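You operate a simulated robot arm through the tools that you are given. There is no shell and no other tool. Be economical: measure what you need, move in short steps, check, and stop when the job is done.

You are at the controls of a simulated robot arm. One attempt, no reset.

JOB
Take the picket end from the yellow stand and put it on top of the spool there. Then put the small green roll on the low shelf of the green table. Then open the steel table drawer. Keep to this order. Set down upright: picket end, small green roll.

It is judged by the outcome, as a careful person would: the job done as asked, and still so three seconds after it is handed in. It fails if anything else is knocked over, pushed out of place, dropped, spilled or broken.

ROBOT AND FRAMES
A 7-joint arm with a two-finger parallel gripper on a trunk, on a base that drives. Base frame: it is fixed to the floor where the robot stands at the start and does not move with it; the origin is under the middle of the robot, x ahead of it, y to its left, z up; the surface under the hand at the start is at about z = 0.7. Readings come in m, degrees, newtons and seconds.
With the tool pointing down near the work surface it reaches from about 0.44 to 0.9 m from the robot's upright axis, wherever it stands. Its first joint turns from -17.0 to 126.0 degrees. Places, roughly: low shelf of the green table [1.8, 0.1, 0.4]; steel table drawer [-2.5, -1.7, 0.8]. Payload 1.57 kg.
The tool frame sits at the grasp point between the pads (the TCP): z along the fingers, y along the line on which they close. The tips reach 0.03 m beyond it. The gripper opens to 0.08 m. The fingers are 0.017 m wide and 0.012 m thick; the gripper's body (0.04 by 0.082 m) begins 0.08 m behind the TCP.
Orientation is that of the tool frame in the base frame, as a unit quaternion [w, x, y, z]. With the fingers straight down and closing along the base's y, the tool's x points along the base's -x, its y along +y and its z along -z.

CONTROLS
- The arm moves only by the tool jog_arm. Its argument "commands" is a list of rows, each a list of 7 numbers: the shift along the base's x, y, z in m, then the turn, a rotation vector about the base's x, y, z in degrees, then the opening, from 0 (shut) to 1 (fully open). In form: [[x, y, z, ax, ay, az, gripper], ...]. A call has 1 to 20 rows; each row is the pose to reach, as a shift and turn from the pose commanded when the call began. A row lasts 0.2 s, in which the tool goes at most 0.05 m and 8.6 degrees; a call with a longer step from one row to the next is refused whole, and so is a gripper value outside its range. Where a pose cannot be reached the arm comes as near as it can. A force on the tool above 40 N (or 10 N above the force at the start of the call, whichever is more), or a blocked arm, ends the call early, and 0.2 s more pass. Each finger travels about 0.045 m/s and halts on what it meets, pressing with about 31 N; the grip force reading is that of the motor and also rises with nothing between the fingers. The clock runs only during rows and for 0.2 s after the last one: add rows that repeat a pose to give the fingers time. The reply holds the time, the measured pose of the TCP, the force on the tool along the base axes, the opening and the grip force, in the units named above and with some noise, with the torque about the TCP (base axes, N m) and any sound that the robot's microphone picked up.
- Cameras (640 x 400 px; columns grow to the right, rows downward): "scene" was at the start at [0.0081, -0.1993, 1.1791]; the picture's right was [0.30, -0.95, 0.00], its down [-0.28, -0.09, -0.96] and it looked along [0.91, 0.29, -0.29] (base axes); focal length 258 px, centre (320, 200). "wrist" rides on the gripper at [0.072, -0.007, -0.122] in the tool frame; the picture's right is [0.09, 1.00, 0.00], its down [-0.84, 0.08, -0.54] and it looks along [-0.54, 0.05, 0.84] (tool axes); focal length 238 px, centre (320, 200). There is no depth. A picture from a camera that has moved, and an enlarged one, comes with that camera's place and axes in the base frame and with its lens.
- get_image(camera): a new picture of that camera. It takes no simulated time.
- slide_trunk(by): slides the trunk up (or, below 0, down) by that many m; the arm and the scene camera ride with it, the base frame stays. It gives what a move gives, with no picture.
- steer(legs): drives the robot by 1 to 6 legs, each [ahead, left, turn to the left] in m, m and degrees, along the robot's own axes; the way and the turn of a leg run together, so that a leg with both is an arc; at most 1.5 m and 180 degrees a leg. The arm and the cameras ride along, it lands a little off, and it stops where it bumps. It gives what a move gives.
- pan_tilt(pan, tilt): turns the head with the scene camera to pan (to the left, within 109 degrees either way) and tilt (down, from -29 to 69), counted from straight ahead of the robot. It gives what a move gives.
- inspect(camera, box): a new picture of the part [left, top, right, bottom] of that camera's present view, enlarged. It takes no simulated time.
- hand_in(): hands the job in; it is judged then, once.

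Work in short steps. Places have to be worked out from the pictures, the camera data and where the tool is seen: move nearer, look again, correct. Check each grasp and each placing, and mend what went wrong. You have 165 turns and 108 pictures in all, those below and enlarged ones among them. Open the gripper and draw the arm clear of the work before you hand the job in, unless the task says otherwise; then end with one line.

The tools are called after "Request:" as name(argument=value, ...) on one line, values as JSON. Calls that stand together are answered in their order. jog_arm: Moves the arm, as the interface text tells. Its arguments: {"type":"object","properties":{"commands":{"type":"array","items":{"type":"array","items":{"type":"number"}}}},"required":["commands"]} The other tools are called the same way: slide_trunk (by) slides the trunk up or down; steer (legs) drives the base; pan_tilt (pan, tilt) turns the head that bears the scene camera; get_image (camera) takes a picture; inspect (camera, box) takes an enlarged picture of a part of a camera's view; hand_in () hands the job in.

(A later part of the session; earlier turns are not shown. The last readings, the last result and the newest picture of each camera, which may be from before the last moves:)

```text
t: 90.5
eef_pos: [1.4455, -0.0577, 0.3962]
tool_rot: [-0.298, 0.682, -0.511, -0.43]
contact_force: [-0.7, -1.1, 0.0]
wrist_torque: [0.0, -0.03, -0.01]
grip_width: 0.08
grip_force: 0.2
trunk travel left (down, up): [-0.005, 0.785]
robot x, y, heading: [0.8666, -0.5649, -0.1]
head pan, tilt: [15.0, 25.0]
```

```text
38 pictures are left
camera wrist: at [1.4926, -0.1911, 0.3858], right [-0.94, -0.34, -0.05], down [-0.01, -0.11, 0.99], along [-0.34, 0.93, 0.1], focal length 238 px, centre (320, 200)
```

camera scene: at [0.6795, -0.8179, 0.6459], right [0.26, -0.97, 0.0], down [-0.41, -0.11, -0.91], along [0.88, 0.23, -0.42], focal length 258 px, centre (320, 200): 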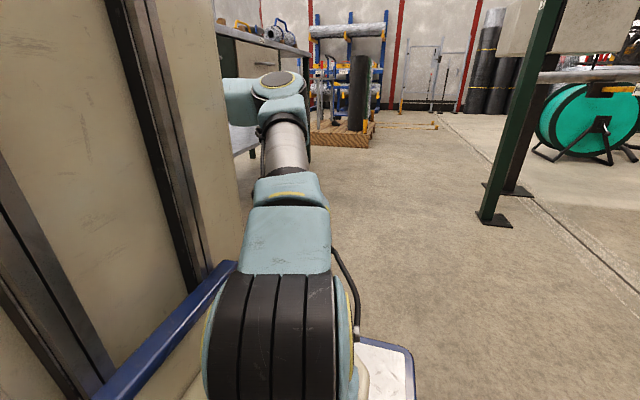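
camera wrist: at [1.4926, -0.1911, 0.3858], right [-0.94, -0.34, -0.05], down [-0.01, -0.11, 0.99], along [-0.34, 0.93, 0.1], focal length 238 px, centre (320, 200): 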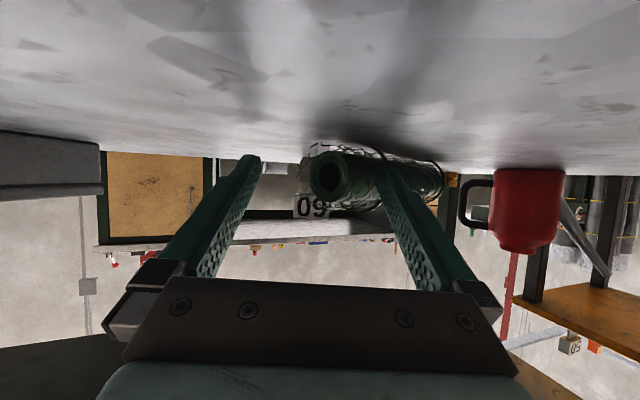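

Request:
inspect(camera="wrist", box=[250, 110, 470, 240])

```text
2.91 times, centred on (360, 175) of wrist
camera zoom: at [1.4926, -0.1911, 0.3858], right [-0.94, -0.34, -0.05], down [-0.01, -0.11, 0.99], along [-0.34, 0.93, 0.1], focal length 693 px, centre (204, 273)
```

zoom: 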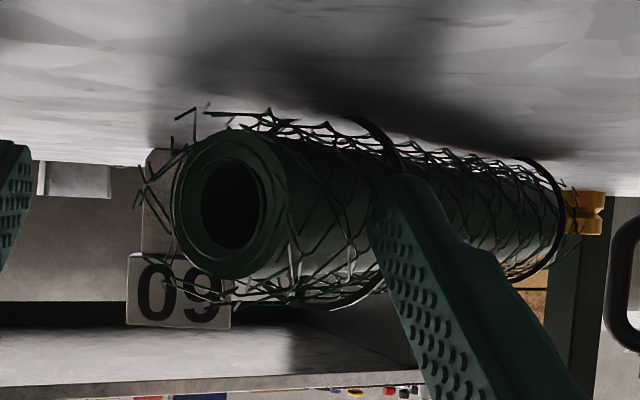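

Rotating nudged the roll slightly; it is stable but beyond comfortable reach at that angle. I retreat along the tool axis and test whether a higher trunk with a lower arm gives more leftward reach.

Request:
steer(legs=[[0.055, -0.17, 0]])

Request:
slide_trunk(by=0.15)

Request:
jog_arm(commands=[[0, 0, -0.04, 0, 0, 4, 1], [0, 0, -0.08, 0, 0, 8, 1], [0, 0, -0.12, 0, 0, 12, 1], [0, 0, -0.15, 0, 0, 16, 1], [0, 0.02, -0.15, 0, 0, 16, 1], [0, 0.04, -0.15, 0, 0, 16, 1], [0, 0.04, -0.15, 0, 0, 16, 1]])

```text
t: 91.9
eef_pos: [1.4969, -0.2268, 0.394]
tool_rot: [-0.298, 0.683, -0.51, -0.43]
contact_force: [0.1, 0.7, -1.1]
wrist_torque: [0.0, -0.01, -0.01]
grip_width: 0.0801
grip_force: 0.0
trunk travel left (down, up): [-0.005, 0.785]
robot x, y, heading: [0.9275, -0.7322, -0.0]
head pan, tilt: [15.0, 25.0]
```

```text
t: 93.7
eef_pos: [1.4989, -0.2266, 0.545]
tool_rot: [-0.298, 0.682, -0.511, -0.43]
contact_force: [0.0, -0.1, 1.2]
wrist_torque: [0.02, -0.01, 0.01]
grip_width: 0.0798
grip_force: 0.0
trunk travel left (down, up): [-0.155, 0.635]
robot x, y, heading: [0.9285, -0.7335, 0.1]
head pan, tilt: [15.0, 25.0]
```

```text
t: 95.3
eef_pos: [1.4778, -0.2638, 0.4021]
tool_rot: [-0.236, 0.747, -0.411, -0.467]
contact_force: [0.2, -0.5, 0.0]
wrist_torque: [0.0, 0.01, 0.0]
grip_width: 0.0798
grip_force: 0.1
out of reach, approached as far as the arm can: row 1, 2, 3, 4, 5, 6, 7
trunk travel left (down, up): [-0.155, 0.635]
robot x, y, heading: [0.925, -0.7366, -0.1]
head pan, tilt: [15.0, 25.0]
```

Same limit. I test a pose farther ahead (local x ≈ 0.70) to see whether it reaches more to the left there.

Request:
jog_arm(commands=[[0.04, 0, 0.005, 0, 0, 0, 1], [0.08, 0, 0.005, 0, 0, 0, 1], [0.12, 0.0, 0.005, 0, 0, 0, 1], [0.15, 0.03, 0.005, 0, 0, 0, 1], [0.15, 0.06, 0.005, 0, 0, 0, 1], [0.15, 0.09, 0.005, 0, 0, 0, 1], [0.15, 0.09, 0.005, 0, 0, 0, 1]])

```text
t: 96.9
eef_pos: [1.564, -0.3003, 0.4216]
tool_rot: [-0.236, 0.747, -0.411, -0.466]
contact_force: [-0.2, -0.4, 0.2]
wrist_torque: [-0.01, 0.01, -0.02]
grip_width: 0.0802
grip_force: 0.1
out of reach, approached as far as the arm can: row 1, 2, 3, 4, 5, 6, 7
trunk travel left (down, up): [-0.155, 0.635]
robot x, y, heading: [0.9265, -0.7344, 0.3]
head pan, tilt: [15.0, 25.0]
```

The limit looks like a circle of ~0.73 m about the shoulder, so a smaller local x should give more depth. I restore the low trunk and test local (0.44, 0.54) in the aisle.

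Request:
slide_trunk(by=-0.15)

Request:
jog_arm(commands=[[-0.02, 0, 0.04, 0, 0, 0, 1], [-0.05, 0, 0.08, 0, 0, 0, 1], [-0.08, 0, 0.12, 0, 0, 0, 1], [-0.12, 0, 0.128, 0, 0, 0, 1], [-0.16, 0.02, 0.128, 0, 0, 0, 1], [-0.19, 0.05, 0.128, 0, 0, 0, 1], [-0.2, 0.08, 0.128, 0, 0, 0, 1], [-0.2, 0.11, 0.128, 0, 0, 0, 1], [-0.2, 0.11, 0.128, 0, 0, 0, 1]])

```text
t: 98.6
eef_pos: [1.564, -0.3002, 0.2718]
tool_rot: [-0.235, 0.747, -0.411, -0.466]
contact_force: [0.3, 0.2, -0.1]
wrist_torque: [0.0, 0.01, 0.03]
grip_width: 0.0802
grip_force: 0.1
trunk travel left (down, up): [-0.005, 0.785]
robot x, y, heading: [0.9236, -0.7301, 0.3]
head pan, tilt: [15.0, 25.0]
```

```text
t: 100.6
eef_pos: [1.3616, -0.2313, 0.4032]
tool_rot: [-0.237, 0.746, -0.412, -0.467]
contact_force: [-0.3, 0.4, 0.3]
wrist_torque: [-0.04, -0.01, 0.0]
grip_width: 0.0798
grip_force: 0.0
out of reach, approached as far as the arm can: row 7, 8, 9
trunk travel left (down, up): [-0.005, 0.785]
robot x, y, heading: [0.9249, -0.7369, 0.1]
head pan, tilt: [15.0, 25.0]
```

Request:
get_image(camera="wrist")

Request:
inspect(camera="wrist", box=[240, 90, 440, 220])

```text
36 pictures are left
camera wrist: at [1.4441, -0.3457, 0.3931], right [-0.81, -0.58, -0.05], down [0.02, -0.11, 0.99], along [-0.59, 0.8, 0.1], focal length 238 px, centre (320, 200)
```

wrist: 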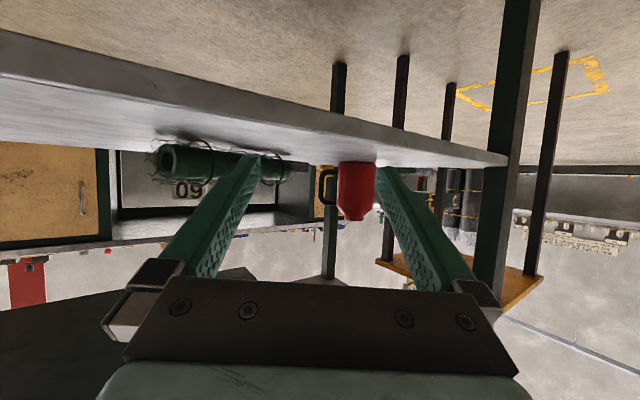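

```text
3.08 times, centred on (340, 155) of wrist
camera zoom: at [1.4441, -0.3457, 0.3931], right [-0.81, -0.58, -0.05], down [0.02, -0.11, 0.99], along [-0.59, 0.8, 0.1], focal length 733 px, centre (258, 338)
```

zoom: 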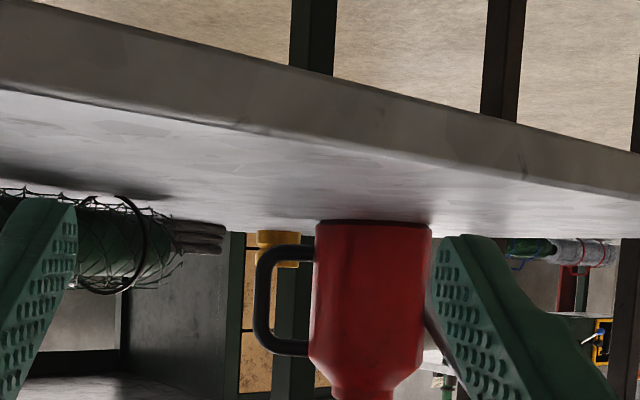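

Roll now lies from E≈(1.43, −0.03) to F≈(1.215, 0.07). New idea: reach over it with the open fingertips and gently roll it ~0.1 m back toward the aisle, where its end is easy to grip. I set tool yaw ~64°, pitch ~35° and test the reach in the aisle.

Request:
jog_arm(commands=[[0.01, -0.03, 0.01, 0, 0, -7, 1], [0.02, -0.06, 0.02, 0, 0, -14, 1], [0.03, -0.08, 0.03, 0, 0, -21, 1], [0.04, -0.08, 0.03, 0, 0, -28, 1], [0.05, -0.08, 0.03, 0, 0, -35, 1], [0.06, -0.08, 0.03, 0, 0, -42, 1], [0.06, -0.08, 0.03, 0, 0, -49, 1], [0.06, -0.08, 0.03, 0, 0, -56, 1], [0.06, -0.08, 0.03, 0, 0, -60, 1], [0.06, -0.08, 0.03, 0, 0, -60, 1]])

Request:
jog_arm(commands=[[0, 0.02, 0, -3.6, 1.8, 0, 1], [0, 0.05, 0, -7.2, 3.5, 0, 1], [0, 0.08, 0, -7.2, 3.5, 0, 1], [0, 0.11, 0, -7.2, 3.5, 0, 1], [0, 0.135, 0, -7.2, 3.5, 0, 1], [0, 0.135, 0, -7.2, 3.5, 0, 1]])

```text
t: 103.0
eef_pos: [1.474, -0.333, 0.4241]
tool_rot: [0.446, -0.406, 0.75, 0.271]
contact_force: [0.1, 0.3, 0.6]
wrist_torque: [-0.04, 0.03, -0.03]
grip_width: 0.0798
grip_force: 0.1
out of reach, approached as far as the arm can: row 5
trunk travel left (down, up): [-0.005, 0.785]
robot x, y, heading: [0.9249, -0.7312, -0.0]
head pan, tilt: [15.0, 25.0]
stopped in row 10: the arm was blocked; the commanded pose is now the measured one
```

```text
t: 104.4
eef_pos: [1.4607, -0.2179, 0.426]
tool_rot: [0.395, -0.433, 0.774, 0.239]
contact_force: [0.0, 1.0, 0.7]
wrist_torque: [-0.03, 0.01, -0.01]
grip_width: 0.0801
grip_force: 0.1
out of reach, approached as far as the arm can: row 5, 6
trunk travel left (down, up): [-0.005, 0.785]
robot x, y, heading: [0.9203, -0.7352, -0.0]
head pan, tilt: [15.0, 25.0]
```

Request:
jog_arm(commands=[[-0.02, 0.01, 0, 0, 0, 0, 1], [-0.04, 0.02, 0, 0, 0, 4, 1], [-0.05, 0.035, 0, 0, 0, 6, 1], [-0.05, 0.035, 0, 0, 0, 6, 1]])

Request:
get_image(camera="wrist")

```text
t: 105.4
eef_pos: [1.4306, -0.2105, 0.4255]
tool_rot: [0.382, -0.473, 0.751, 0.259]
contact_force: [0.0, -0.2, -0.2]
wrist_torque: [0.0, 0.04, 0.01]
grip_width: 0.0802
grip_force: 0.1
out of reach, approached as far as the arm can: row 1, 2, 3, 4
trunk travel left (down, up): [-0.005, 0.785]
robot x, y, heading: [0.9273, -0.7344, -0.1]
head pan, tilt: [15.0, 25.0]
```

```text
34 pictures are left
camera wrist: at [1.3773, -0.3419, 0.4373], right [-0.93, 0.37, -0.05], down [-0.03, 0.05, 1.0], along [0.37, 0.93, -0.04], focal length 238 px, centre (320, 200)
```

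wrist: 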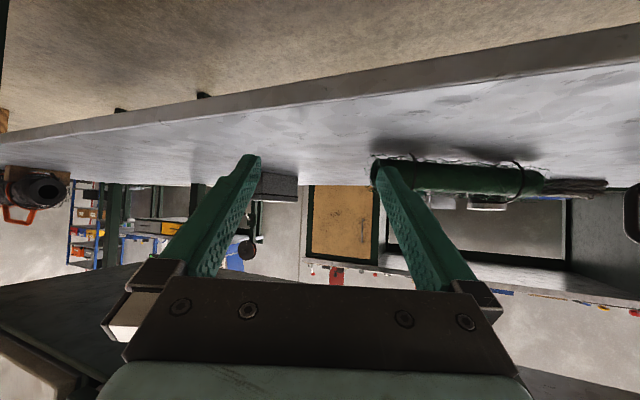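

Roll: E≈(1.429, −0.015), F≈(1.214, 0.068). I raise slightly, drive so the fingertips pass over its end part, then will lower onto its far side.

Request:
jog_arm(commands=[[0, -0.01, 0.02, 0, 0, 0, 1], [0, -0.005, 0.035, 0, 0, 0, 1], [0, 0, 0.035, 0, 0, 0, 1]])

Request:
steer(legs=[[-0.036, 0.14, 0]])

Request:
get_image(camera="wrist")

```text
t: 106.2
eef_pos: [1.4324, -0.2102, 0.4622]
tool_rot: [0.382, -0.472, 0.751, 0.259]
contact_force: [0.8, -0.6, -0.5]
wrist_torque: [0.03, 0.01, -0.02]
grip_width: 0.0799
grip_force: 0.0
trunk travel left (down, up): [-0.005, 0.785]
robot x, y, heading: [0.9243, -0.7346, 0.4]
head pan, tilt: [15.0, 25.0]
```

```text
t: 107.6
eef_pos: [1.3911, -0.0653, 0.4625]
tool_rot: [0.381, -0.474, 0.75, 0.26]
contact_force: [0.4, 0.3, 0.1]
wrist_torque: [0.03, 0.01, -0.02]
grip_width: 0.08
grip_force: 0.1
trunk travel left (down, up): [-0.005, 0.785]
robot x, y, heading: [0.8877, -0.5932, 0.6]
head pan, tilt: [15.0, 25.0]
```

```text
33 pictures are left
camera wrist: at [1.3399, -0.1968, 0.4727], right [-0.93, 0.36, -0.05], down [-0.03, 0.05, 1.0], along [0.37, 0.93, -0.04], focal length 238 px, centre (320, 200)
```

wrist: 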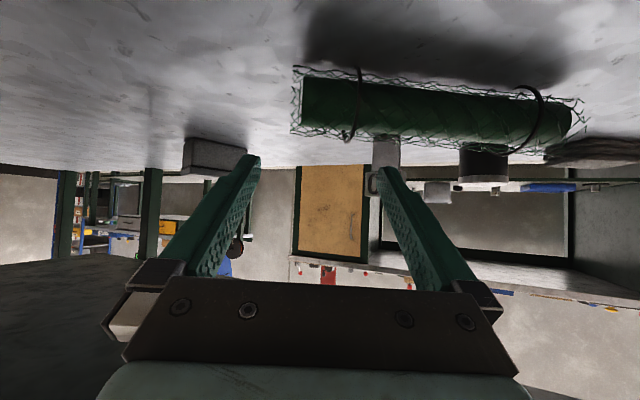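

Now well seen: E≈(1.424, −0.04), F≈(1.214, 0.069). I move in 4.5 cm more so the tips are just past the roll's axis.

Request:
steer(legs=[[-0.006, 0.047, 0]])

Request:
get_image(camera="wrist")

```text
t: 108.5
eef_pos: [1.3902, -0.0234, 0.4504]
tool_rot: [0.377, -0.474, 0.754, 0.256]
contact_force: [0.0, -0.3, 0.0]
wrist_torque: [-0.01, -0.03, -0.03]
grip_width: 0.08
grip_force: 0.0
trunk travel left (down, up): [-0.005, 0.785]
robot x, y, heading: [0.8816, -0.5446, 0.1]
head pan, tilt: [15.0, 25.0]
```

```text
32 pictures are left
camera wrist: at [1.3381, -0.1531, 0.4624], right [-0.93, 0.37, -0.05], down [-0.02, 0.07, 1.0], along [0.37, 0.93, -0.05], focal length 238 px, centre (320, 200)
```

wrist: 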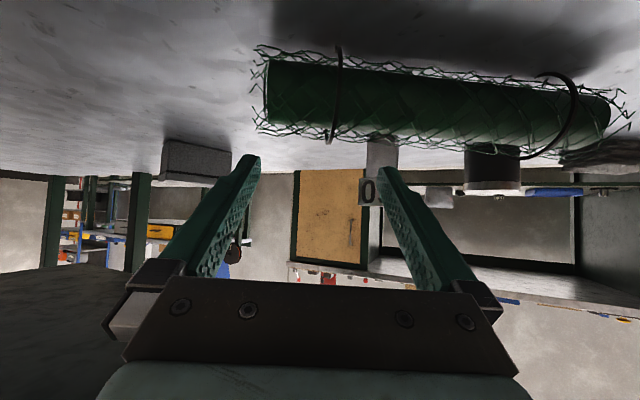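

Tips are just beyond the roll's top line. I lower 2 cm behind it, watching forces.

Request:
jog_arm(commands=[[0, 0, -0.006, 0, 0, 0, 1], [0, 0, -0.012, 0, 0, 0, 1], [0, 0, -0.017, 0, 0, 0, 1], [0, 0, -0.021, 0, 0, 0, 1], [0, 0, -0.021, 0, 0, 0, 1]])

Request:
get_image(camera="wrist")

```text
t: 109.9
eef_pos: [1.3914, -0.0205, 0.4378]
tool_rot: [0.383, -0.475, 0.749, 0.257]
contact_force: [0.8, 0.4, 10.8]
wrist_torque: [0.0, -0.49, 0.01]
grip_width: 0.0797
grip_force: 0.0
trunk travel left (down, up): [-0.005, 0.785]
robot x, y, heading: [0.8822, -0.5456, 0.4]
head pan, tilt: [15.0, 25.0]
stopped in row 5: the force on the tool passed its limit at 41 N (the readings are from after the stop); the commanded pose is now the measured one
```

```text
31 pictures are left
camera wrist: at [1.339, -0.1519, 0.4488], right [-0.93, 0.37, -0.05], down [-0.04, 0.06, 1.0], along [0.37, 0.93, -0.04], focal length 238 px, centre (320, 200)
```

wrist: 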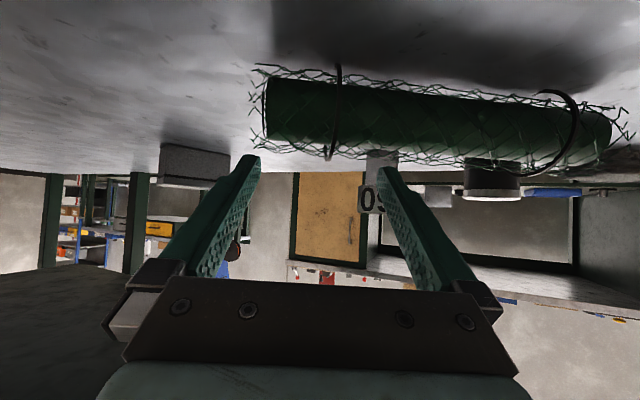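

The tips rest on the roll's top (~11 N). I pull the base back 5 cm toward the aisle to roll it along.

Request:
steer(legs=[[-0.02, -0.05, 0]])

Request:
get_image(camera="wrist")

```text
t: 110.8
eef_pos: [1.3713, -0.0734, 0.4361]
tool_rot: [0.38, -0.475, 0.751, 0.257]
contact_force: [-1.0, 0.0, -0.3]
wrist_torque: [0.01, -0.01, -0.03]
grip_width: 0.0799
grip_force: 0.1
trunk travel left (down, up): [-0.005, 0.785]
robot x, y, heading: [0.8613, -0.5978, 0.4]
head pan, tilt: [15.0, 25.0]
```

```text
30 pictures are left
camera wrist: at [1.3193, -0.2039, 0.4471], right [-0.93, 0.37, -0.05], down [-0.03, 0.06, 1.0], along [0.37, 0.93, -0.04], focal length 238 px, centre (320, 200)
```

wrist: 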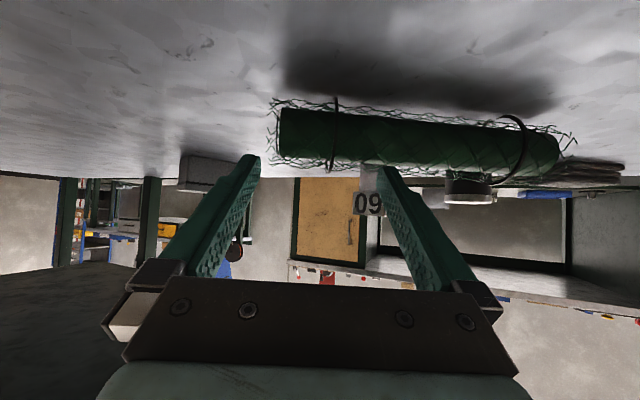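

It rolled ~2 cm toward the aisle. I repeat the stroke, starting a bit farther beyond the axis.

Request:
jog_arm(commands=[[0, 0, 0.015, 0, 0, 0, 1], [0, 0, 0.026, 0, 0, 0, 1], [0, 0, 0.026, 0, 0, 0, 1]])

Request:
steer(legs=[[0.0, 0.053, 0]])

Request:
jog_arm(commands=[[0, 0, -0.008, 0, 0, 0, 1], [0, 0, -0.014, 0, 0, 0, 1], [0, 0, -0.018, 0, 0, 0, 1], [0, 0, -0.021, 0, 0, 0, 1], [0, 0, -0.024, 0, 0, 0, 1], [0, 0, -0.027, 0, 0, 0, 1], [0, 0, -0.03, 0, 0, 0, 1]])

```text
t: 111.6
eef_pos: [1.371, -0.072, 0.4624]
tool_rot: [0.381, -0.475, 0.751, 0.256]
contact_force: [0.3, 0.6, 0.7]
wrist_torque: [0.01, -0.01, 0.02]
grip_width: 0.0799
grip_force: 0.1
trunk travel left (down, up): [-0.005, 0.785]
robot x, y, heading: [0.8608, -0.5971, 0.2]
head pan, tilt: [15.0, 25.0]
```

```text
t: 112.6
eef_pos: [1.3759, -0.0239, 0.4476]
tool_rot: [0.375, -0.476, 0.755, 0.25]
contact_force: [-0.2, -0.1, -0.8]
wrist_torque: [0.01, -0.01, -0.04]
grip_width: 0.08
grip_force: 0.1
trunk travel left (down, up): [-0.005, 0.785]
robot x, y, heading: [0.8616, -0.5461, 0.2]
head pan, tilt: [15.0, 25.0]
```

```text
t: 114.0
eef_pos: [1.3763, -0.0221, 0.4306]
tool_rot: [0.38, -0.474, 0.752, 0.255]
contact_force: [1.3, 1.5, 7.8]
wrist_torque: [0.27, 0.22, -0.07]
grip_width: 0.0797
grip_force: 0.0
trunk travel left (down, up): [-0.005, 0.785]
robot x, y, heading: [0.8617, -0.5425, 0.4]
head pan, tilt: [15.0, 25.0]
stopped in row 6: the force on the tool passed its limit at 44 N (the readings are from after the stop); the commanded pose is now the measured one
```

The hand's back likely brushed the box edge at that height, so I won't go farther. I pull back again now from contact.

Request:
steer(legs=[[-0.025, -0.065, 0]])

Request:
get_image(camera="wrist")

```text
t: 115.0
eef_pos: [1.3518, -0.0866, 0.4308]
tool_rot: [0.38, -0.474, 0.752, 0.254]
contact_force: [0.8, 4.4, 11.0]
wrist_torque: [0.45, 0.29, -0.18]
grip_width: 0.0801
grip_force: 0.1
trunk travel left (down, up): [-0.005, 0.785]
robot x, y, heading: [0.8367, -0.6101, 0.5]
head pan, tilt: [15.0, 25.0]
```

```text
29 pictures are left
camera wrist: at [1.2987, -0.2179, 0.443], right [-0.93, 0.37, -0.05], down [-0.03, 0.06, 1.0], along [0.37, 0.93, -0.05], focal length 238 px, centre (320, 200)
```

wrist: 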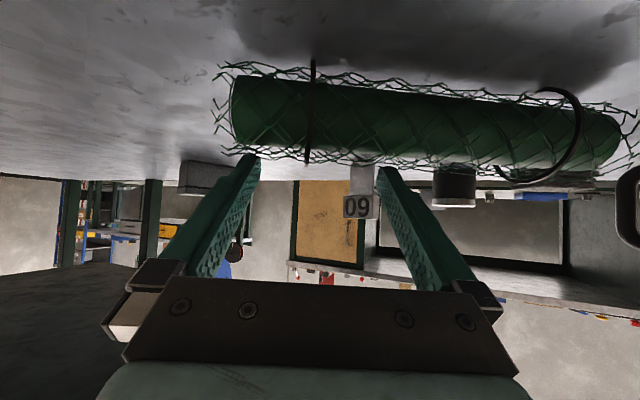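

Excellent: the roll came along; E≈(1.39, −0.124), F≈(1.18, −0.017). I lift off and back out into the aisle.

Request:
jog_arm(commands=[[0, 0, 0.012, 0, 0, 0, 1], [0, 0, 0.028, 0, 0, 0, 1], [0, 0, 0.035, 0, 0, 0, 1]])

Request:
steer(legs=[[0.06, -0.12, 0]])

Request:
get_image(camera="wrist")

```text
t: 115.8
eef_pos: [1.3516, -0.0873, 0.465]
tool_rot: [0.38, -0.474, 0.752, 0.254]
contact_force: [-0.6, -0.1, 0.3]
wrist_torque: [-0.02, 0.01, 0.01]
grip_width: 0.0799
grip_force: 0.1
trunk travel left (down, up): [-0.005, 0.785]
robot x, y, heading: [0.841, -0.6101, 0.3]
head pan, tilt: [15.0, 25.0]
```

```text
t: 117.1
eef_pos: [1.414, -0.2072, 0.4653]
tool_rot: [0.38, -0.474, 0.753, 0.254]
contact_force: [0.5, 0.2, 0.1]
wrist_torque: [0.03, -0.03, 0.01]
grip_width: 0.0802
grip_force: 0.1
trunk travel left (down, up): [-0.005, 0.785]
robot x, y, heading: [0.8979, -0.7309, 0.2]
head pan, tilt: [15.0, 25.0]
```

```text
28 pictures are left
camera wrist: at [1.3602, -0.3377, 0.4773], right [-0.93, 0.37, -0.05], down [-0.03, 0.07, 1.0], along [0.37, 0.93, -0.05], focal length 238 px, centre (320, 200)
```

wrist: 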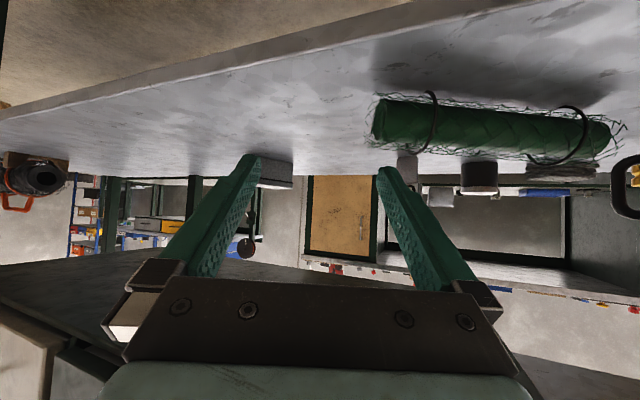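

E≈(1.396, −0.12), yaw ~154°. I turn the tool back to yaw ~130° and pitch ~27° in the aisle.

Request:
jog_arm(commands=[[0.02, -0.03, 0, 3.6, -1.6, 0, 1], [0.05, -0.07, -0.01, 7.3, -3.3, 0, 1], [0.08, -0.11, -0.02, 7.3, -3.3, 0, 1], [0.1, -0.13, -0.03, 7.3, -3.3, 0, 1], [0.1, -0.13, -0.03, 7.3, -3.3, 0, 1]])

Request:
jog_arm(commands=[[0, 0, 0, 0, 0, 8, 1], [0, 0, 0, 0, 0, 16, 1], [0, 0, 0, 0, 0, 24, 1], [0, 0, 0, 0, 0, 32, 1], [0, 0, 0, 0, 0, 40, 1], [0, 0, 0, 0, 0, 48, 1], [0, 0, 0, 0, 0, 56, 1], [0, 0, 0, 0, 0, 64, 1], [0, 0, 0, 0, 0, 68, 1], [0, 0, 0, 0, 0, 68, 1]])

```text
refused: row 2 steps farther than a row can; nothing moved
```

```text
t: 119.3
eef_pos: [1.3824, -0.2106, 0.4635]
tool_rot: [-0.299, 0.657, -0.599, -0.347]
contact_force: [0.2, -0.5, -0.4]
wrist_torque: [-0.01, 0.02, 0.01]
grip_width: 0.08
grip_force: 0.1
out of reach, approached as far as the arm can: row 4, 5, 6, 7, 8, 9, 10
trunk travel left (down, up): [-0.005, 0.785]
robot x, y, heading: [0.8981, -0.7299, 0.4]
head pan, tilt: [15.0, 25.0]
```

The first part was refused, so only a partial yaw happened. I move out to (1.51, −0.33) first, then finish the turn.

Request:
jog_arm(commands=[[0.03, -0.03, 0, 2, 0.3, 0, 1], [0.06, -0.06, -0.01, 4, 0.5, 0, 1], [0.09, -0.09, -0.015, 6, 0.8, 0, 1], [0.12, -0.11, -0.02, 7.9, 1, 0, 1], [0.13, -0.12, -0.03, 7.9, 1, 0, 1], [0.13, -0.12, -0.03, 7.9, 1, 0, 1]])

Request:
jog_arm(commands=[[0, 0, -0.005, 0, 0, 7, 1], [0, 0, -0.01, 0, 0, 14, 1], [0.01, 0, -0.015, 0, 0, 21, 1], [0.01, 0, -0.02, 0, 0, 28, 1], [0.01, 0, -0.02, 0, 0, 35, 1], [0.01, 0, -0.02, 0, 0, 38, 1], [0.01, 0, -0.02, 0, 0, 38, 1]])

```text
t: 120.7
eef_pos: [1.4445, -0.2851, 0.4187]
tool_rot: [0.34, -0.611, 0.615, 0.365]
contact_force: [-0.6, -0.6, -0.5]
wrist_torque: [-0.03, 0.02, -0.02]
grip_width: 0.0801
grip_force: 0.0
out of reach, approached as far as the arm can: row 1, 2, 3, 4, 5, 6
trunk travel left (down, up): [-0.005, 0.785]
robot x, y, heading: [0.8997, -0.7322, 0.6]
head pan, tilt: [15.0, 25.0]
```

```text
t: 122.3
eef_pos: [1.443, -0.2842, 0.4181]
tool_rot: [0.339, -0.612, 0.614, 0.365]
contact_force: [-0.4, -0.6, -0.2]
wrist_torque: [0.03, -0.03, -0.01]
grip_width: 0.0797
grip_force: 0.0
out of reach, approached as far as the arm can: row 1, 2, 3, 4, 5, 6, 7
trunk travel left (down, up): [-0.005, 0.785]
robot x, y, heading: [0.8988, -0.7299, 0.4]
head pan, tilt: [15.0, 25.0]
```

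The arm is in a poor posture branch. I go back to the posture that worked: yaw ~50°, z≈0.52, then turn from there.

Request:
jog_arm(commands=[[0.01, -0.01, 0.02, 0, 0, -7, 1], [0.02, -0.03, 0.04, 0, 0, -14, 1], [0.03, -0.04, 0.06, 0, 0, -21, 1], [0.04, -0.05, 0.08, 0, 0, -28, 1], [0.05, -0.06, 0.1, 0, 0, -35, 1], [0.05, -0.06, 0.1, 0, 0, -41, 1], [0.05, -0.06, 0.1, 0, 0, -41, 1]])

Request:
jog_arm(commands=[[0.0, 0, 0, 5.5, -4.6, 0, 1], [0.0, 0, 0, 5.5, -4.6, 0, 1]])

Request:
jog_arm(commands=[[0.01, 0, 0, 0, 0, 7, 1], [0.02, 0, 0, 0, 0, 14, 1], [0.03, 0, 0, 0, 0, 21, 1], [0.04, 0, 0, 0, 0, 28, 1], [0.05, 0, 0, 0, 0, 35, 1], [0.05, 0, 0, 0, 0, 42, 1], [0.05, 0, 0, 0, 0, 49, 1], [0.05, 0, 0, 0, 0, 56, 1], [0.05, 0, 0, 0, 0, 62, 1], [0.05, 0, 0, 0, 0, 62, 1]])

```text
t: 123.9
eef_pos: [1.4932, -0.3436, 0.519]
tool_rot: [0.446, -0.358, 0.789, 0.224]
contact_force: [0.1, 0.5, 0.8]
wrist_torque: [0.02, 0.01, -0.01]
grip_width: 0.08
grip_force: 0.1
trunk travel left (down, up): [-0.005, 0.785]
robot x, y, heading: [0.8979, -0.7314, 0.3]
head pan, tilt: [15.0, 25.0]
```

```text
t: 124.5
eef_pos: [1.4937, -0.3437, 0.5191]
tool_rot: [0.494, -0.344, 0.76, 0.246]
contact_force: [0.4, -0.6, -0.4]
wrist_torque: [0.03, 0.02, 0.01]
grip_width: 0.0803
grip_force: 0.0
trunk travel left (down, up): [-0.005, 0.785]
robot x, y, heading: [0.8968, -0.7273, 0.6]
head pan, tilt: [15.0, 25.0]
```

```text
t: 126.7
eef_pos: [1.5424, -0.3453, 0.5195]
tool_rot: [-0.296, 0.687, -0.472, -0.466]
contact_force: [-0.5, 0.3, 0.6]
wrist_torque: [0.01, 0.03, 0.01]
grip_width: 0.0796
grip_force: 0.0
trunk travel left (down, up): [-0.005, 0.785]
robot x, y, heading: [0.897, -0.7316, 0.2]
head pan, tilt: [15.0, 25.0]
```

Works again. I yaw to ~132° and lower to grasp height in the aisle.

Request:
jog_arm(commands=[[0, 0, -0.02, 0, 0, 6, 1], [0.01, 0, -0.04, 0, 0, 12, 1], [0.02, 0, -0.06, 0, 0, 18, 1], [0.02, 0, -0.08, -2, -1.7, 20, 1], [0.02, 0, -0.1, -4, -3.4, 20, 1], [0, 0, -0.125, -4, -3.4, 20, 1], [0, 0, -0.125, -4, -3.4, 20, 1]])

Request:
get_image(camera="wrist")

```text
t: 128.3
eef_pos: [1.5442, -0.3424, 0.3963]
tool_rot: [-0.201, 0.782, -0.354, -0.472]
contact_force: [-0.1, 0.0, -0.5]
wrist_torque: [-0.01, 0.01, -0.02]
grip_width: 0.0799
grip_force: 0.0
trunk travel left (down, up): [-0.005, 0.785]
robot x, y, heading: [0.9028, -0.7352, 0.2]
head pan, tilt: [15.0, 25.0]
```

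```text
27 pictures are left
camera wrist: at [1.6427, -0.4431, 0.3903], right [-0.71, -0.7, -0.06], down [0.01, -0.1, 1.0], along [-0.7, 0.71, 0.08], focal length 238 px, centre (320, 200)
```

wrist: 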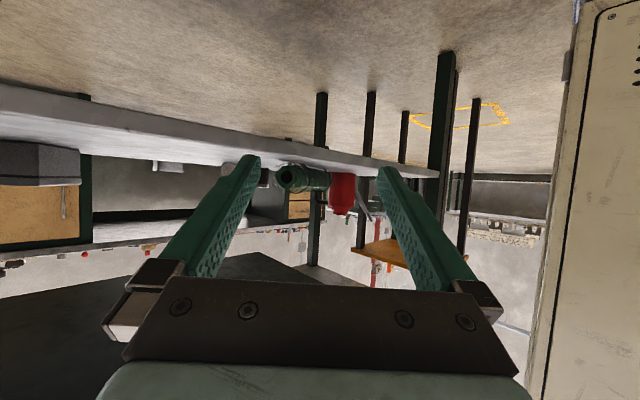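

Aligned within ~22°, E≈(1.40, −0.12, 0.389). I extend the arm (−0.06, +0.05) and see what it attains.

Request:
jog_arm(commands=[[-0.02, 0.01, 0, 0, 0, 0, 1], [-0.04, 0.025, 0, 0, 0, 0, 1], [-0.06, 0.04, 0, 0, 0, 0, 1], [-0.07, 0.05, 0, 0, 0, 0, 1], [-0.07, 0.05, 0, 0, 0, 0, 1]])

```text
t: 129.5
eef_pos: [1.4739, -0.2944, 0.3951]
tool_rot: [-0.2, 0.783, -0.353, -0.472]
contact_force: [-0.5, 0.2, -0.2]
wrist_torque: [-0.01, -0.04, 0.01]
grip_width: 0.0799
grip_force: 0.1
trunk travel left (down, up): [-0.005, 0.785]
robot x, y, heading: [0.8952, -0.7337, 0.2]
head pan, tilt: [15.0, 25.0]
```

Reached. Now base to the point 0.1 m short of the grasp on the tool axis.

Request:
steer(legs=[[-0.029, 0.108, 0]])

Request:
inspect(camera="wrist", box=[220, 90, 420, 230])

```text
t: 130.7
eef_pos: [1.4462, -0.1864, 0.3964]
tool_rot: [-0.201, 0.782, -0.355, -0.472]
contact_force: [0.2, 0.2, -0.2]
wrist_torque: [0.01, 0.0, 0.03]
grip_width: 0.0801
grip_force: 0.1
trunk travel left (down, up): [-0.005, 0.785]
robot x, y, heading: [0.87, -0.6181, 0.3]
head pan, tilt: [15.0, 25.0]
```

```text
2.86 times, centred on (320, 160) of wrist
camera zoom: at [1.5449, -0.2856, 0.3888], right [-0.71, -0.7, -0.06], down [0.01, -0.1, 1.0], along [-0.7, 0.71, 0.08], focal length 681 px, centre (320, 314)
```

zoom: 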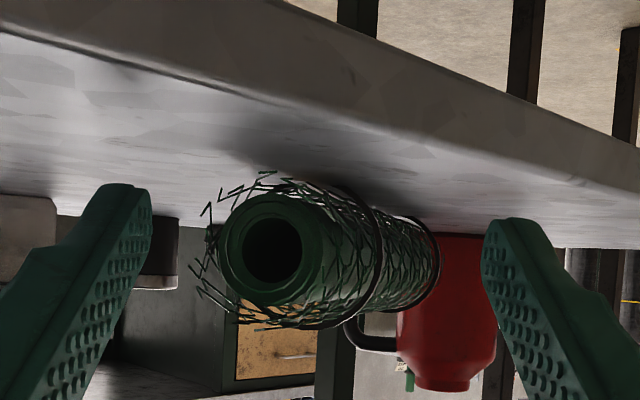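

E refined to (1.398, −0.111). I drive the last (−0.068, +0.079).

Request:
steer(legs=[[-0.068, 0.079, 0]])

Request:
get_image(camera="wrist")

```text
t: 131.8
eef_pos: [1.376, -0.1047, 0.3953]
tool_rot: [-0.2, 0.782, -0.353, -0.472]
contact_force: [0.5, 0.3, 1.1]
wrist_torque: [0.04, -0.01, 0.04]
grip_width: 0.0799
grip_force: 0.1
trunk travel left (down, up): [-0.005, 0.785]
robot x, y, heading: [0.8, -0.5414, 0.5]
head pan, tilt: [15.0, 25.0]
```

```text
25 pictures are left
camera wrist: at [1.4748, -0.2054, 0.3888], right [-0.71, -0.7, -0.06], down [0.01, -0.1, 1.0], along [-0.7, 0.71, 0.08], focal length 238 px, centre (320, 200)
```

wrist: 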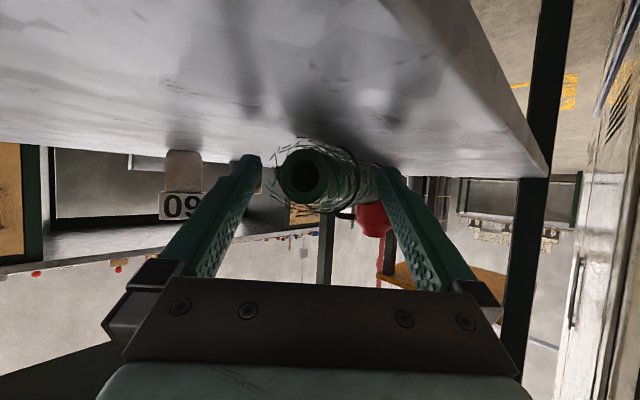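

Request:
inspect(camera="wrist", box=[230, 100, 410, 230])

```text
3.08 times, centred on (320, 165) of wrist
camera zoom: at [1.4748, -0.2054, 0.3888], right [-0.71, -0.7, -0.06], down [0.01, -0.1, 1.0], along [-0.7, 0.71, 0.08], focal length 733 px, centre (320, 308)
```

zoom: 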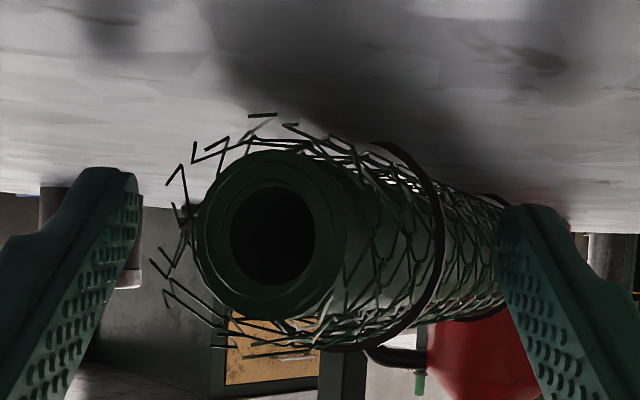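

The left fingertip has been nudging the roll's end face: I must aim slightly more to its side and I need more reach. I back off, move the base ahead 0.12 m and bring the arm back by the same amount, which gives more leftward reach.

Request:
steer(legs=[[0.05, -0.055, 0], [0.12, 0, 0]])

Request:
jog_arm(commands=[[-0.03, 0, 0, 0, 0, 0, 1], [-0.06, 0, 0, 0, 0, 2, 1], [-0.09, 0.01, 0, 0, 0, 4, 1], [-0.12, 0.025, 0, 0, 0, 4, 1], [-0.12, 0.035, 0, 0, 0, 4, 1], [-0.12, 0.035, 0, 0, 0, 4, 1]])

Request:
get_image(camera="wrist")

```text
t: 133.7
eef_pos: [1.5469, -0.1584, 0.3946]
tool_rot: [-0.201, 0.782, -0.354, -0.472]
contact_force: [0.3, 0.0, 0.4]
wrist_torque: [0.01, -0.01, 0.0]
grip_width: 0.0798
grip_force: 0.0
trunk travel left (down, up): [-0.005, 0.785]
robot x, y, heading: [0.9678, -0.5946, 0.0]
head pan, tilt: [15.0, 25.0]
```

```text
t: 135.1
eef_pos: [1.4268, -0.1273, 0.3945]
tool_rot: [-0.185, 0.794, -0.327, -0.479]
contact_force: [-0.1, 0.4, 0.2]
wrist_torque: [-0.02, 0.0, 0.03]
grip_width: 0.08
grip_force: 0.1
trunk travel left (down, up): [-0.005, 0.785]
robot x, y, heading: [0.9715, -0.5966, 0.3]
head pan, tilt: [15.0, 25.0]
```

```text
23 pictures are left
camera wrist: at [1.5336, -0.2201, 0.3892], right [-0.66, -0.75, -0.06], down [0.02, -0.1, 1.0], along [-0.75, 0.66, 0.08], focal length 238 px, centre (320, 200)
```

wrist: 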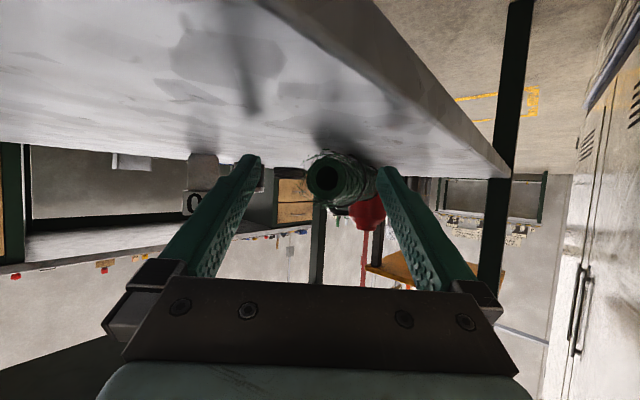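

Good posture now (yaw ~137°). The roll's end is ~0.1 m ahead and ~1 cm to the right of the tool axis; I drive with that lateral correction.

Request:
steer(legs=[[-0.082, 0.058, 0]])

Request:
inspect(camera="wrist", box=[220, 90, 420, 230])

```text
t: 136.3
eef_pos: [1.3413, -0.0705, 0.3961]
tool_rot: [-0.185, 0.794, -0.327, -0.478]
contact_force: [0.4, -0.3, -0.3]
wrist_torque: [0.01, -0.01, 0.03]
grip_width: 0.0798
grip_force: 0.1
trunk travel left (down, up): [-0.005, 0.785]
robot x, y, heading: [0.8833, -0.533, 0.3]
head pan, tilt: [15.0, 25.0]
```

```text
2.86 times, centred on (320, 160) of wrist
camera zoom: at [1.447, -0.1635, 0.3891], right [-0.66, -0.75, -0.06], down [0.02, -0.1, 1.0], along [-0.75, 0.66, 0.08], focal length 681 px, centre (320, 314)
```

zoom: 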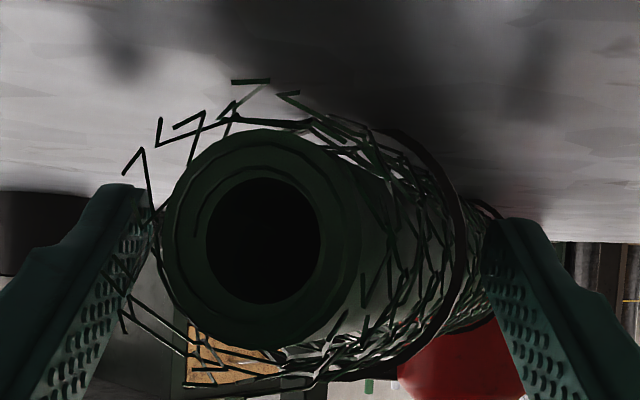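

The end is now inside between the fingers (about 3.8 cm engaged, centred). I close.

Request:
jog_arm(commands=[[0, 0, 0, 0, 0, 0, 0.9], [0, 0, 0, 0, 0, 0, 0.8], [0, 0, 0, 0, 0, 0, 0.7], [0, 0, 0, 0, 0, 0, 0.6], [0, 0, 0, 0, 0, 0, 0.4], [0, 0, 0, 0, 0, 0, 0.25], [0, 0, 0, 0, 0, 0, 0.25]])

Request:
jog_arm(commands=[[0, 0, 0.01, 0, 0, 0, 0.25], [0, 0, 0.02, 0, 0, 0, 0.25], [0, 0, 0.02, 0, 0, 0, 0.25]])

Request:
get_image(camera="wrist")

```text
t: 137.9
eef_pos: [1.3416, -0.0702, 0.3956]
tool_rot: [-0.184, 0.793, -0.326, -0.48]
contact_force: [-0.7, -0.2, 2.7]
wrist_torque: [-0.1, -0.05, -0.43]
grip_width: 0.055
grip_force: 31.1
trunk travel left (down, up): [-0.005, 0.785]
robot x, y, heading: [0.885, -0.5381, 0.2]
head pan, tilt: [15.0, 25.0]
```

```text
t: 138.7
eef_pos: [1.3403, -0.0694, 0.4139]
tool_rot: [-0.184, 0.793, -0.327, -0.479]
contact_force: [0.0, -0.4, -3.0]
wrist_torque: [-0.17, -0.17, -0.02]
grip_width: 0.055
grip_force: 31.0
trunk travel left (down, up): [-0.005, 0.785]
robot x, y, heading: [0.884, -0.5378, 0.1]
head pan, tilt: [15.0, 25.0]
```

```text
21 pictures are left
camera wrist: at [1.4466, -0.1626, 0.408], right [-0.66, -0.75, -0.06], down [0.02, -0.1, 1.0], along [-0.75, 0.66, 0.08], focal length 238 px, centre (320, 200)
```

wrist: 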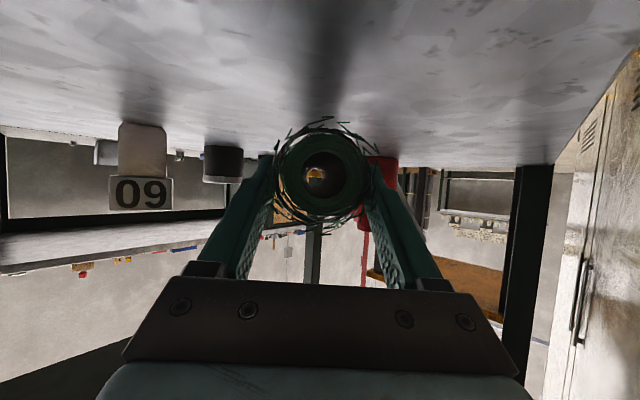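

Gripped (0.055 m) and lifted; it is aligned with the hand. I pull it out along the tool axis with the base.

Request:
steer(legs=[[0.2, -0.185, 0]])

Request:
jog_arm(commands=[[0.02, -0.03, 0.01, 0, 0, 0, 0.25], [0.04, -0.06, 0.02, 0, 0, 0, 0.25], [0.06, -0.09, 0.02, 0, 0, 0, 0.25], [0.09, -0.11, 0.02, 0, 0, 0, 0.25], [0.09, -0.11, 0.02, 0, 0, 0, 0.25]])

Request:
get_image(camera="wrist")

```text
t: 140.6
eef_pos: [1.5483, -0.2506, 0.4135]
tool_rot: [-0.184, 0.794, -0.327, -0.479]
contact_force: [1.4, 0.3, -2.3]
wrist_torque: [-0.16, -0.14, -0.04]
grip_width: 0.0548
grip_force: 31.0
trunk travel left (down, up): [-0.005, 0.785]
robot x, y, heading: [1.0903, -0.7208, -0.0]
head pan, tilt: [15.0, 25.0]
```

```text
t: 141.8
eef_pos: [1.6381, -0.3608, 0.434]
tool_rot: [-0.184, 0.794, -0.326, -0.479]
contact_force: [0.4, -0.7, -2.1]
wrist_torque: [-0.1, -0.14, -0.05]
grip_width: 0.0549
grip_force: 30.9
trunk travel left (down, up): [-0.005, 0.785]
robot x, y, heading: [1.0924, -0.7178, 0.5]
head pan, tilt: [15.0, 25.0]
```

```text
20 pictures are left
camera wrist: at [1.7451, -0.4545, 0.4271], right [-0.66, -0.75, -0.06], down [0.02, -0.1, 1.0], along [-0.75, 0.66, 0.08], focal length 238 px, centre (320, 200)
```

wrist: 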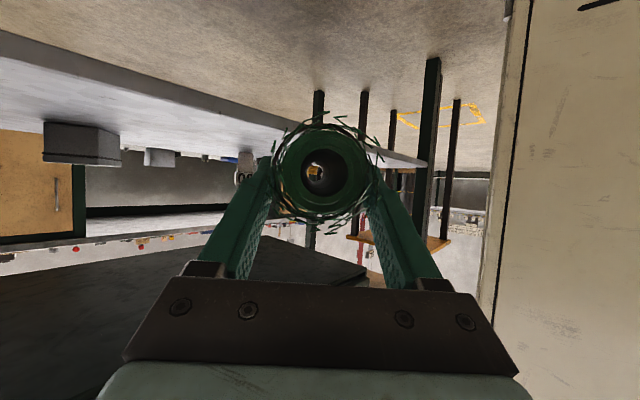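

The roll's far end is just outside; I strafe 5 cm right for margin, then raise the trunk so everything is above the table.

Request:
steer(legs=[[0, -0.05, 0]])

Request:
slide_trunk(by=0.65)

Request:
get_image(camera="wrist")

```text
t: 142.8
eef_pos: [1.6401, -0.4124, 0.4329]
tool_rot: [-0.184, 0.794, -0.327, -0.478]
contact_force: [0.1, -0.6, -2.2]
wrist_torque: [-0.13, -0.13, 0.03]
grip_width: 0.0542
grip_force: 31.4
trunk travel left (down, up): [-0.005, 0.785]
robot x, y, heading: [1.0926, -0.7664, -0.1]
head pan, tilt: [15.0, 25.0]
```

```text
refused: 0.65 is not a number from -0.4 to 0.4
```

```text
19 pictures are left
camera wrist: at [1.7452, -0.5054, 0.4271], right [-0.66, -0.75, -0.06], down [0.02, -0.1, 1.0], along [-0.75, 0.66, 0.08], focal length 238 px, centre (320, 200)
```

wrist: 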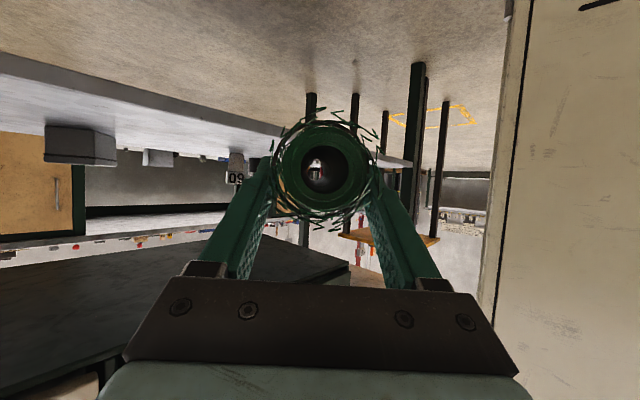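

Request:
slide_trunk(by=0.4)

Request:
slide_trunk(by=0.25)

Request:
jog_arm(commands=[[0, 0, 0, 0, 0, -8, 0.25], [0, 0, 0, 0, 0, -16, 0.25], [0, 0, 0, 0, 0, -24, 0.25], [0, 0, 0, 0, 0, -32, 0.25], [0, 0, 0, 0, 0, -40, 0.25], [0, 0, 0, 0, 0, -48, 0.25], [0, 0, 0, 0, 0, -56, 0.25], [0, 0, 0, 0, 0, -64, 0.25], [0, 0, 0, 0, 0, -72, 0.25], [0, 0, 0, 0, 0, -80, 0.25], [0, 0, 0, 0, 0, -88, 0.25], [0, 0, 0, 0, 0, -88, 0.25]])

```text
t: 146.6
eef_pos: [1.6393, -0.412, 0.8325]
tool_rot: [-0.185, 0.793, -0.328, -0.479]
contact_force: [0.4, 0.2, -3.4]
wrist_torque: [-0.16, -0.16, 0.02]
grip_width: 0.0536
grip_force: 30.9
trunk travel left (down, up): [-0.405, 0.385]
robot x, y, heading: [1.0909, -0.7712, 0.0]
head pan, tilt: [15.0, 25.0]
```

```text
t: 149.2
eef_pos: [1.6382, -0.4122, 1.0826]
tool_rot: [-0.184, 0.794, -0.327, -0.479]
contact_force: [-0.7, -0.2, -2.3]
wrist_torque: [-0.12, -0.1, 0.02]
grip_width: 0.0541
grip_force: 31.4
trunk travel left (down, up): [-0.655, 0.135]
robot x, y, heading: [1.0964, -0.7673, -0.1]
head pan, tilt: [15.0, 25.0]
```

```text
t: 152.0
eef_pos: [1.7039, -0.4677, 1.0784]
tool_rot: [0.475, -0.294, 0.807, 0.192]
contact_force: [0.2, -0.5, -1.8]
wrist_torque: [-0.09, 0.15, 0.0]
grip_width: 0.0528
grip_force: 31.3
trunk travel left (down, up): [-0.655, 0.135]
robot x, y, heading: [1.0906, -0.7722, 0.2]
head pan, tilt: [15.0, 25.0]
stopped in row 12: the arm was blocked; the commanded pose is now the measured one
```

Turned to yaw ~42°. I drive back along the aisle to the yellow stand.

Request:
steer(legs=[[0, 0.08, 0], [-1.2, 0, 0], [0, 0.42, 0]])

Request:
get_image(camera="wrist")

```text
t: 161.0
eef_pos: [0.4759, 0.0269, 1.0718]
tool_rot: [0.471, -0.296, 0.809, 0.191]
contact_force: [-0.2, 0.7, -3.1]
wrist_torque: [-0.11, 0.15, 0.01]
grip_width: 0.0531
grip_force: 31.4
trunk travel left (down, up): [-0.655, 0.135]
robot x, y, heading: [-0.1307, -0.2757, 0.3]
head pan, tilt: [15.0, 25.0]
```

```text
18 pictures are left
camera wrist: at [0.3739, -0.0713, 1.0675], right [-0.69, 0.72, -0.05], down [-0.08, -0.01, 1.0], along [0.72, 0.69, 0.07], focal length 238 px, centre (320, 200)
```

wrist: 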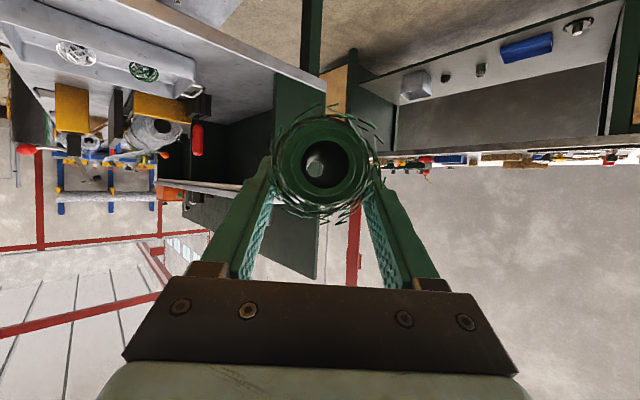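

Still held straight. I yaw to ~0° and then start pitching the roll to vertical (end E up).

Request:
jog_arm(commands=[[0.01, -0.02, 0, 0, 0, -7, 0.25], [0.02, -0.04, 0, 0, 0, -14, 0.25], [0.03, -0.06, 0, 0, 0, -21, 0.25], [0.04, -0.08, 0, 0, 0, -28, 0.25], [0.045, -0.1, 0, 0, 0, -35, 0.25], [0.05, -0.11, 0, 0, 0, -42, 0.25], [0.05, -0.11, 0, 0, 0, -42, 0.25]])

Request:
jog_arm(commands=[[0.01, 0, 0.01, 0, 8, 0, 0.25], [0.02, 0, 0.02, 0, 16, 0, 0.25], [0.03, 0, 0.03, 0, 24, 0, 0.25], [0.04, 0, 0.03, 0, 32, 0, 0.25], [0.05, 0, 0.03, 0, 40, 0, 0.25], [0.05, 0, 0.03, 0, 48, 0, 0.25], [0.05, 0, 0.03, 0, 56, 0, 0.25], [0.05, 0, 0.03, 0, 62, 0, 0.25], [0.05, 0, 0.03, 0, 62, 0, 0.25]])

```text
t: 162.8
eef_pos: [0.5369, -0.1087, 1.0658]
tool_rot: [0.504, 0.033, 0.863, -0.011]
contact_force: [-1.4, 0.0, -3.0]
wrist_torque: [0.02, 0.2, -0.03]
grip_width: 0.053
grip_force: 30.8
trunk travel left (down, up): [-0.655, 0.135]
robot x, y, heading: [-0.1309, -0.2782, 0.0]
head pan, tilt: [15.0, 25.0]
stopped in row 7: the arm was blocked; the commanded pose is now the measured one
```

```text
t: 164.8
eef_pos: [0.5774, -0.0934, 1.1021]
tool_rot: [-0.009, 0.015, 1.0, -0.017]
contact_force: [0.2, 0.0, -2.9]
wrist_torque: [0.02, 0.05, -0.01]
grip_width: 0.0529
grip_force: 30.6
trunk travel left (down, up): [-0.655, 0.135]
robot x, y, heading: [-0.1352, -0.275, -0.0]
head pan, tilt: [15.0, 25.0]
```

Tool is vertical; the roll leans ~28° forward. I continue tilting 28° and look at it.

Request:
jog_arm(commands=[[0.01, 0, 0, 0, 7, 0, 0.25], [0.02, 0, 0, 0, 14, 0, 0.25], [0.03, 0, 0, 0, 21, 0, 0.25], [0.04, 0, 0, 0, 28, 0, 0.25], [0.04, 0, 0, 0, 28, 0, 0.25]])

Request:
get_image(camera="wrist")

Request:
get_image(camera="scene")

```text
t: 166.0
eef_pos: [0.5692, -0.1077, 1.0926]
tool_rot: [-0.246, 0.01, 0.969, -0.021]
contact_force: [0.2, 0.2, -2.9]
wrist_torque: [-0.02, -0.01, -0.02]
grip_width: 0.0531
grip_force: 31.2
out of reach, approached as far as the arm can: row 3, 4, 5
trunk travel left (down, up): [-0.655, 0.135]
robot x, y, heading: [-0.1349, -0.2782, 0.1]
head pan, tilt: [15.0, 25.0]
```

```text
17 pictures are left
camera wrist: at [0.5658, -0.1075, 1.2334], right [-0.07, 1.0, 0.0], down [0.99, 0.07, 0.07], along [0.07, 0.0, -1.0], focal length 238 px, centre (320, 200)
```

wrist: 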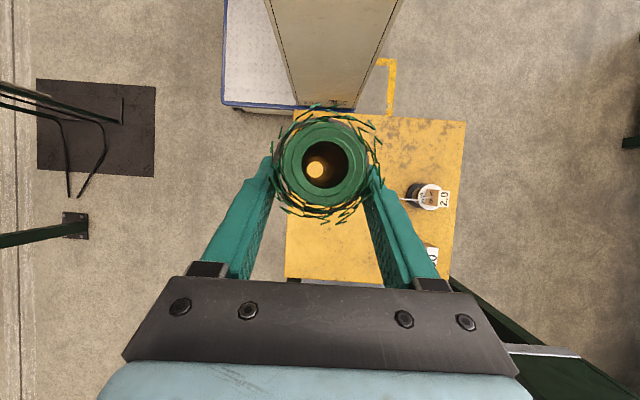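

```text
16 pictures are left
camera scene: at [-0.1244, -0.4806, 1.2959], right [0.26, -0.96, 0.0], down [-0.41, -0.11, -0.91], along [0.87, 0.24, -0.42], focal length 258 px, centre (320, 200)
```

scene: 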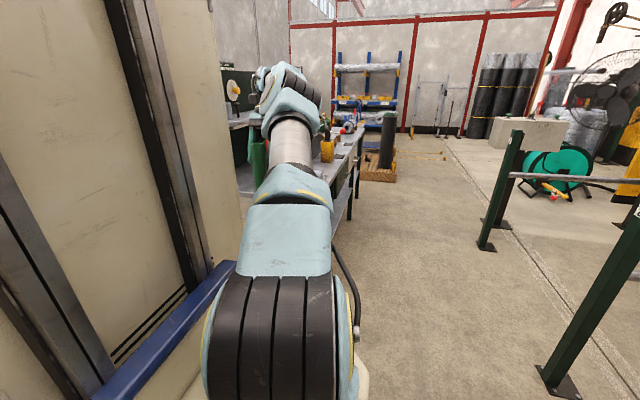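

The roll is nearly vertical (≈3–4° off) and the picket end still stands on the spool. I correct the tilt, move over a free spot of the stand (~0.60, −0.085), and lower with the trunk.

Request:
jog_arm(commands=[[0.015, 0.01, 0, 1.3, -1.5, 0, 0.25], [0.03, 0.02, 0, 2.6, -3, 0, 0.25], [0.04, 0.022, 0, 2.6, -3, 0, 0.25], [0.04, 0.022, 0, 2.6, -3, 0, 0.25]])

Request:
slide_trunk(by=-0.14)

```text
t: 167.0
eef_pos: [0.5884, -0.0969, 1.0837]
tool_rot: [-0.223, 0.006, 0.975, 0.002]
contact_force: [1.1, 0.8, -2.3]
wrist_torque: [0.02, -0.06, -0.01]
grip_width: 0.053
grip_force: 30.7
out of reach, approached as far as the arm can: row 1, 2, 3, 4
trunk travel left (down, up): [-0.655, 0.135]
robot x, y, heading: [-0.1354, -0.2784, 0.1]
head pan, tilt: [15.0, 25.0]
```

```text
t: 168.6
eef_pos: [0.5873, -0.0956, 0.9433]
tool_rot: [-0.224, 0.006, 0.975, 0.002]
contact_force: [-0.8, -0.1, -2.3]
wrist_torque: [0.02, -0.03, -0.02]
grip_width: 0.0528
grip_force: 30.5
trunk travel left (down, up): [-0.515, 0.275]
robot x, y, heading: [-0.1334, -0.2777, 0.3]
head pan, tilt: [15.0, 25.0]
```

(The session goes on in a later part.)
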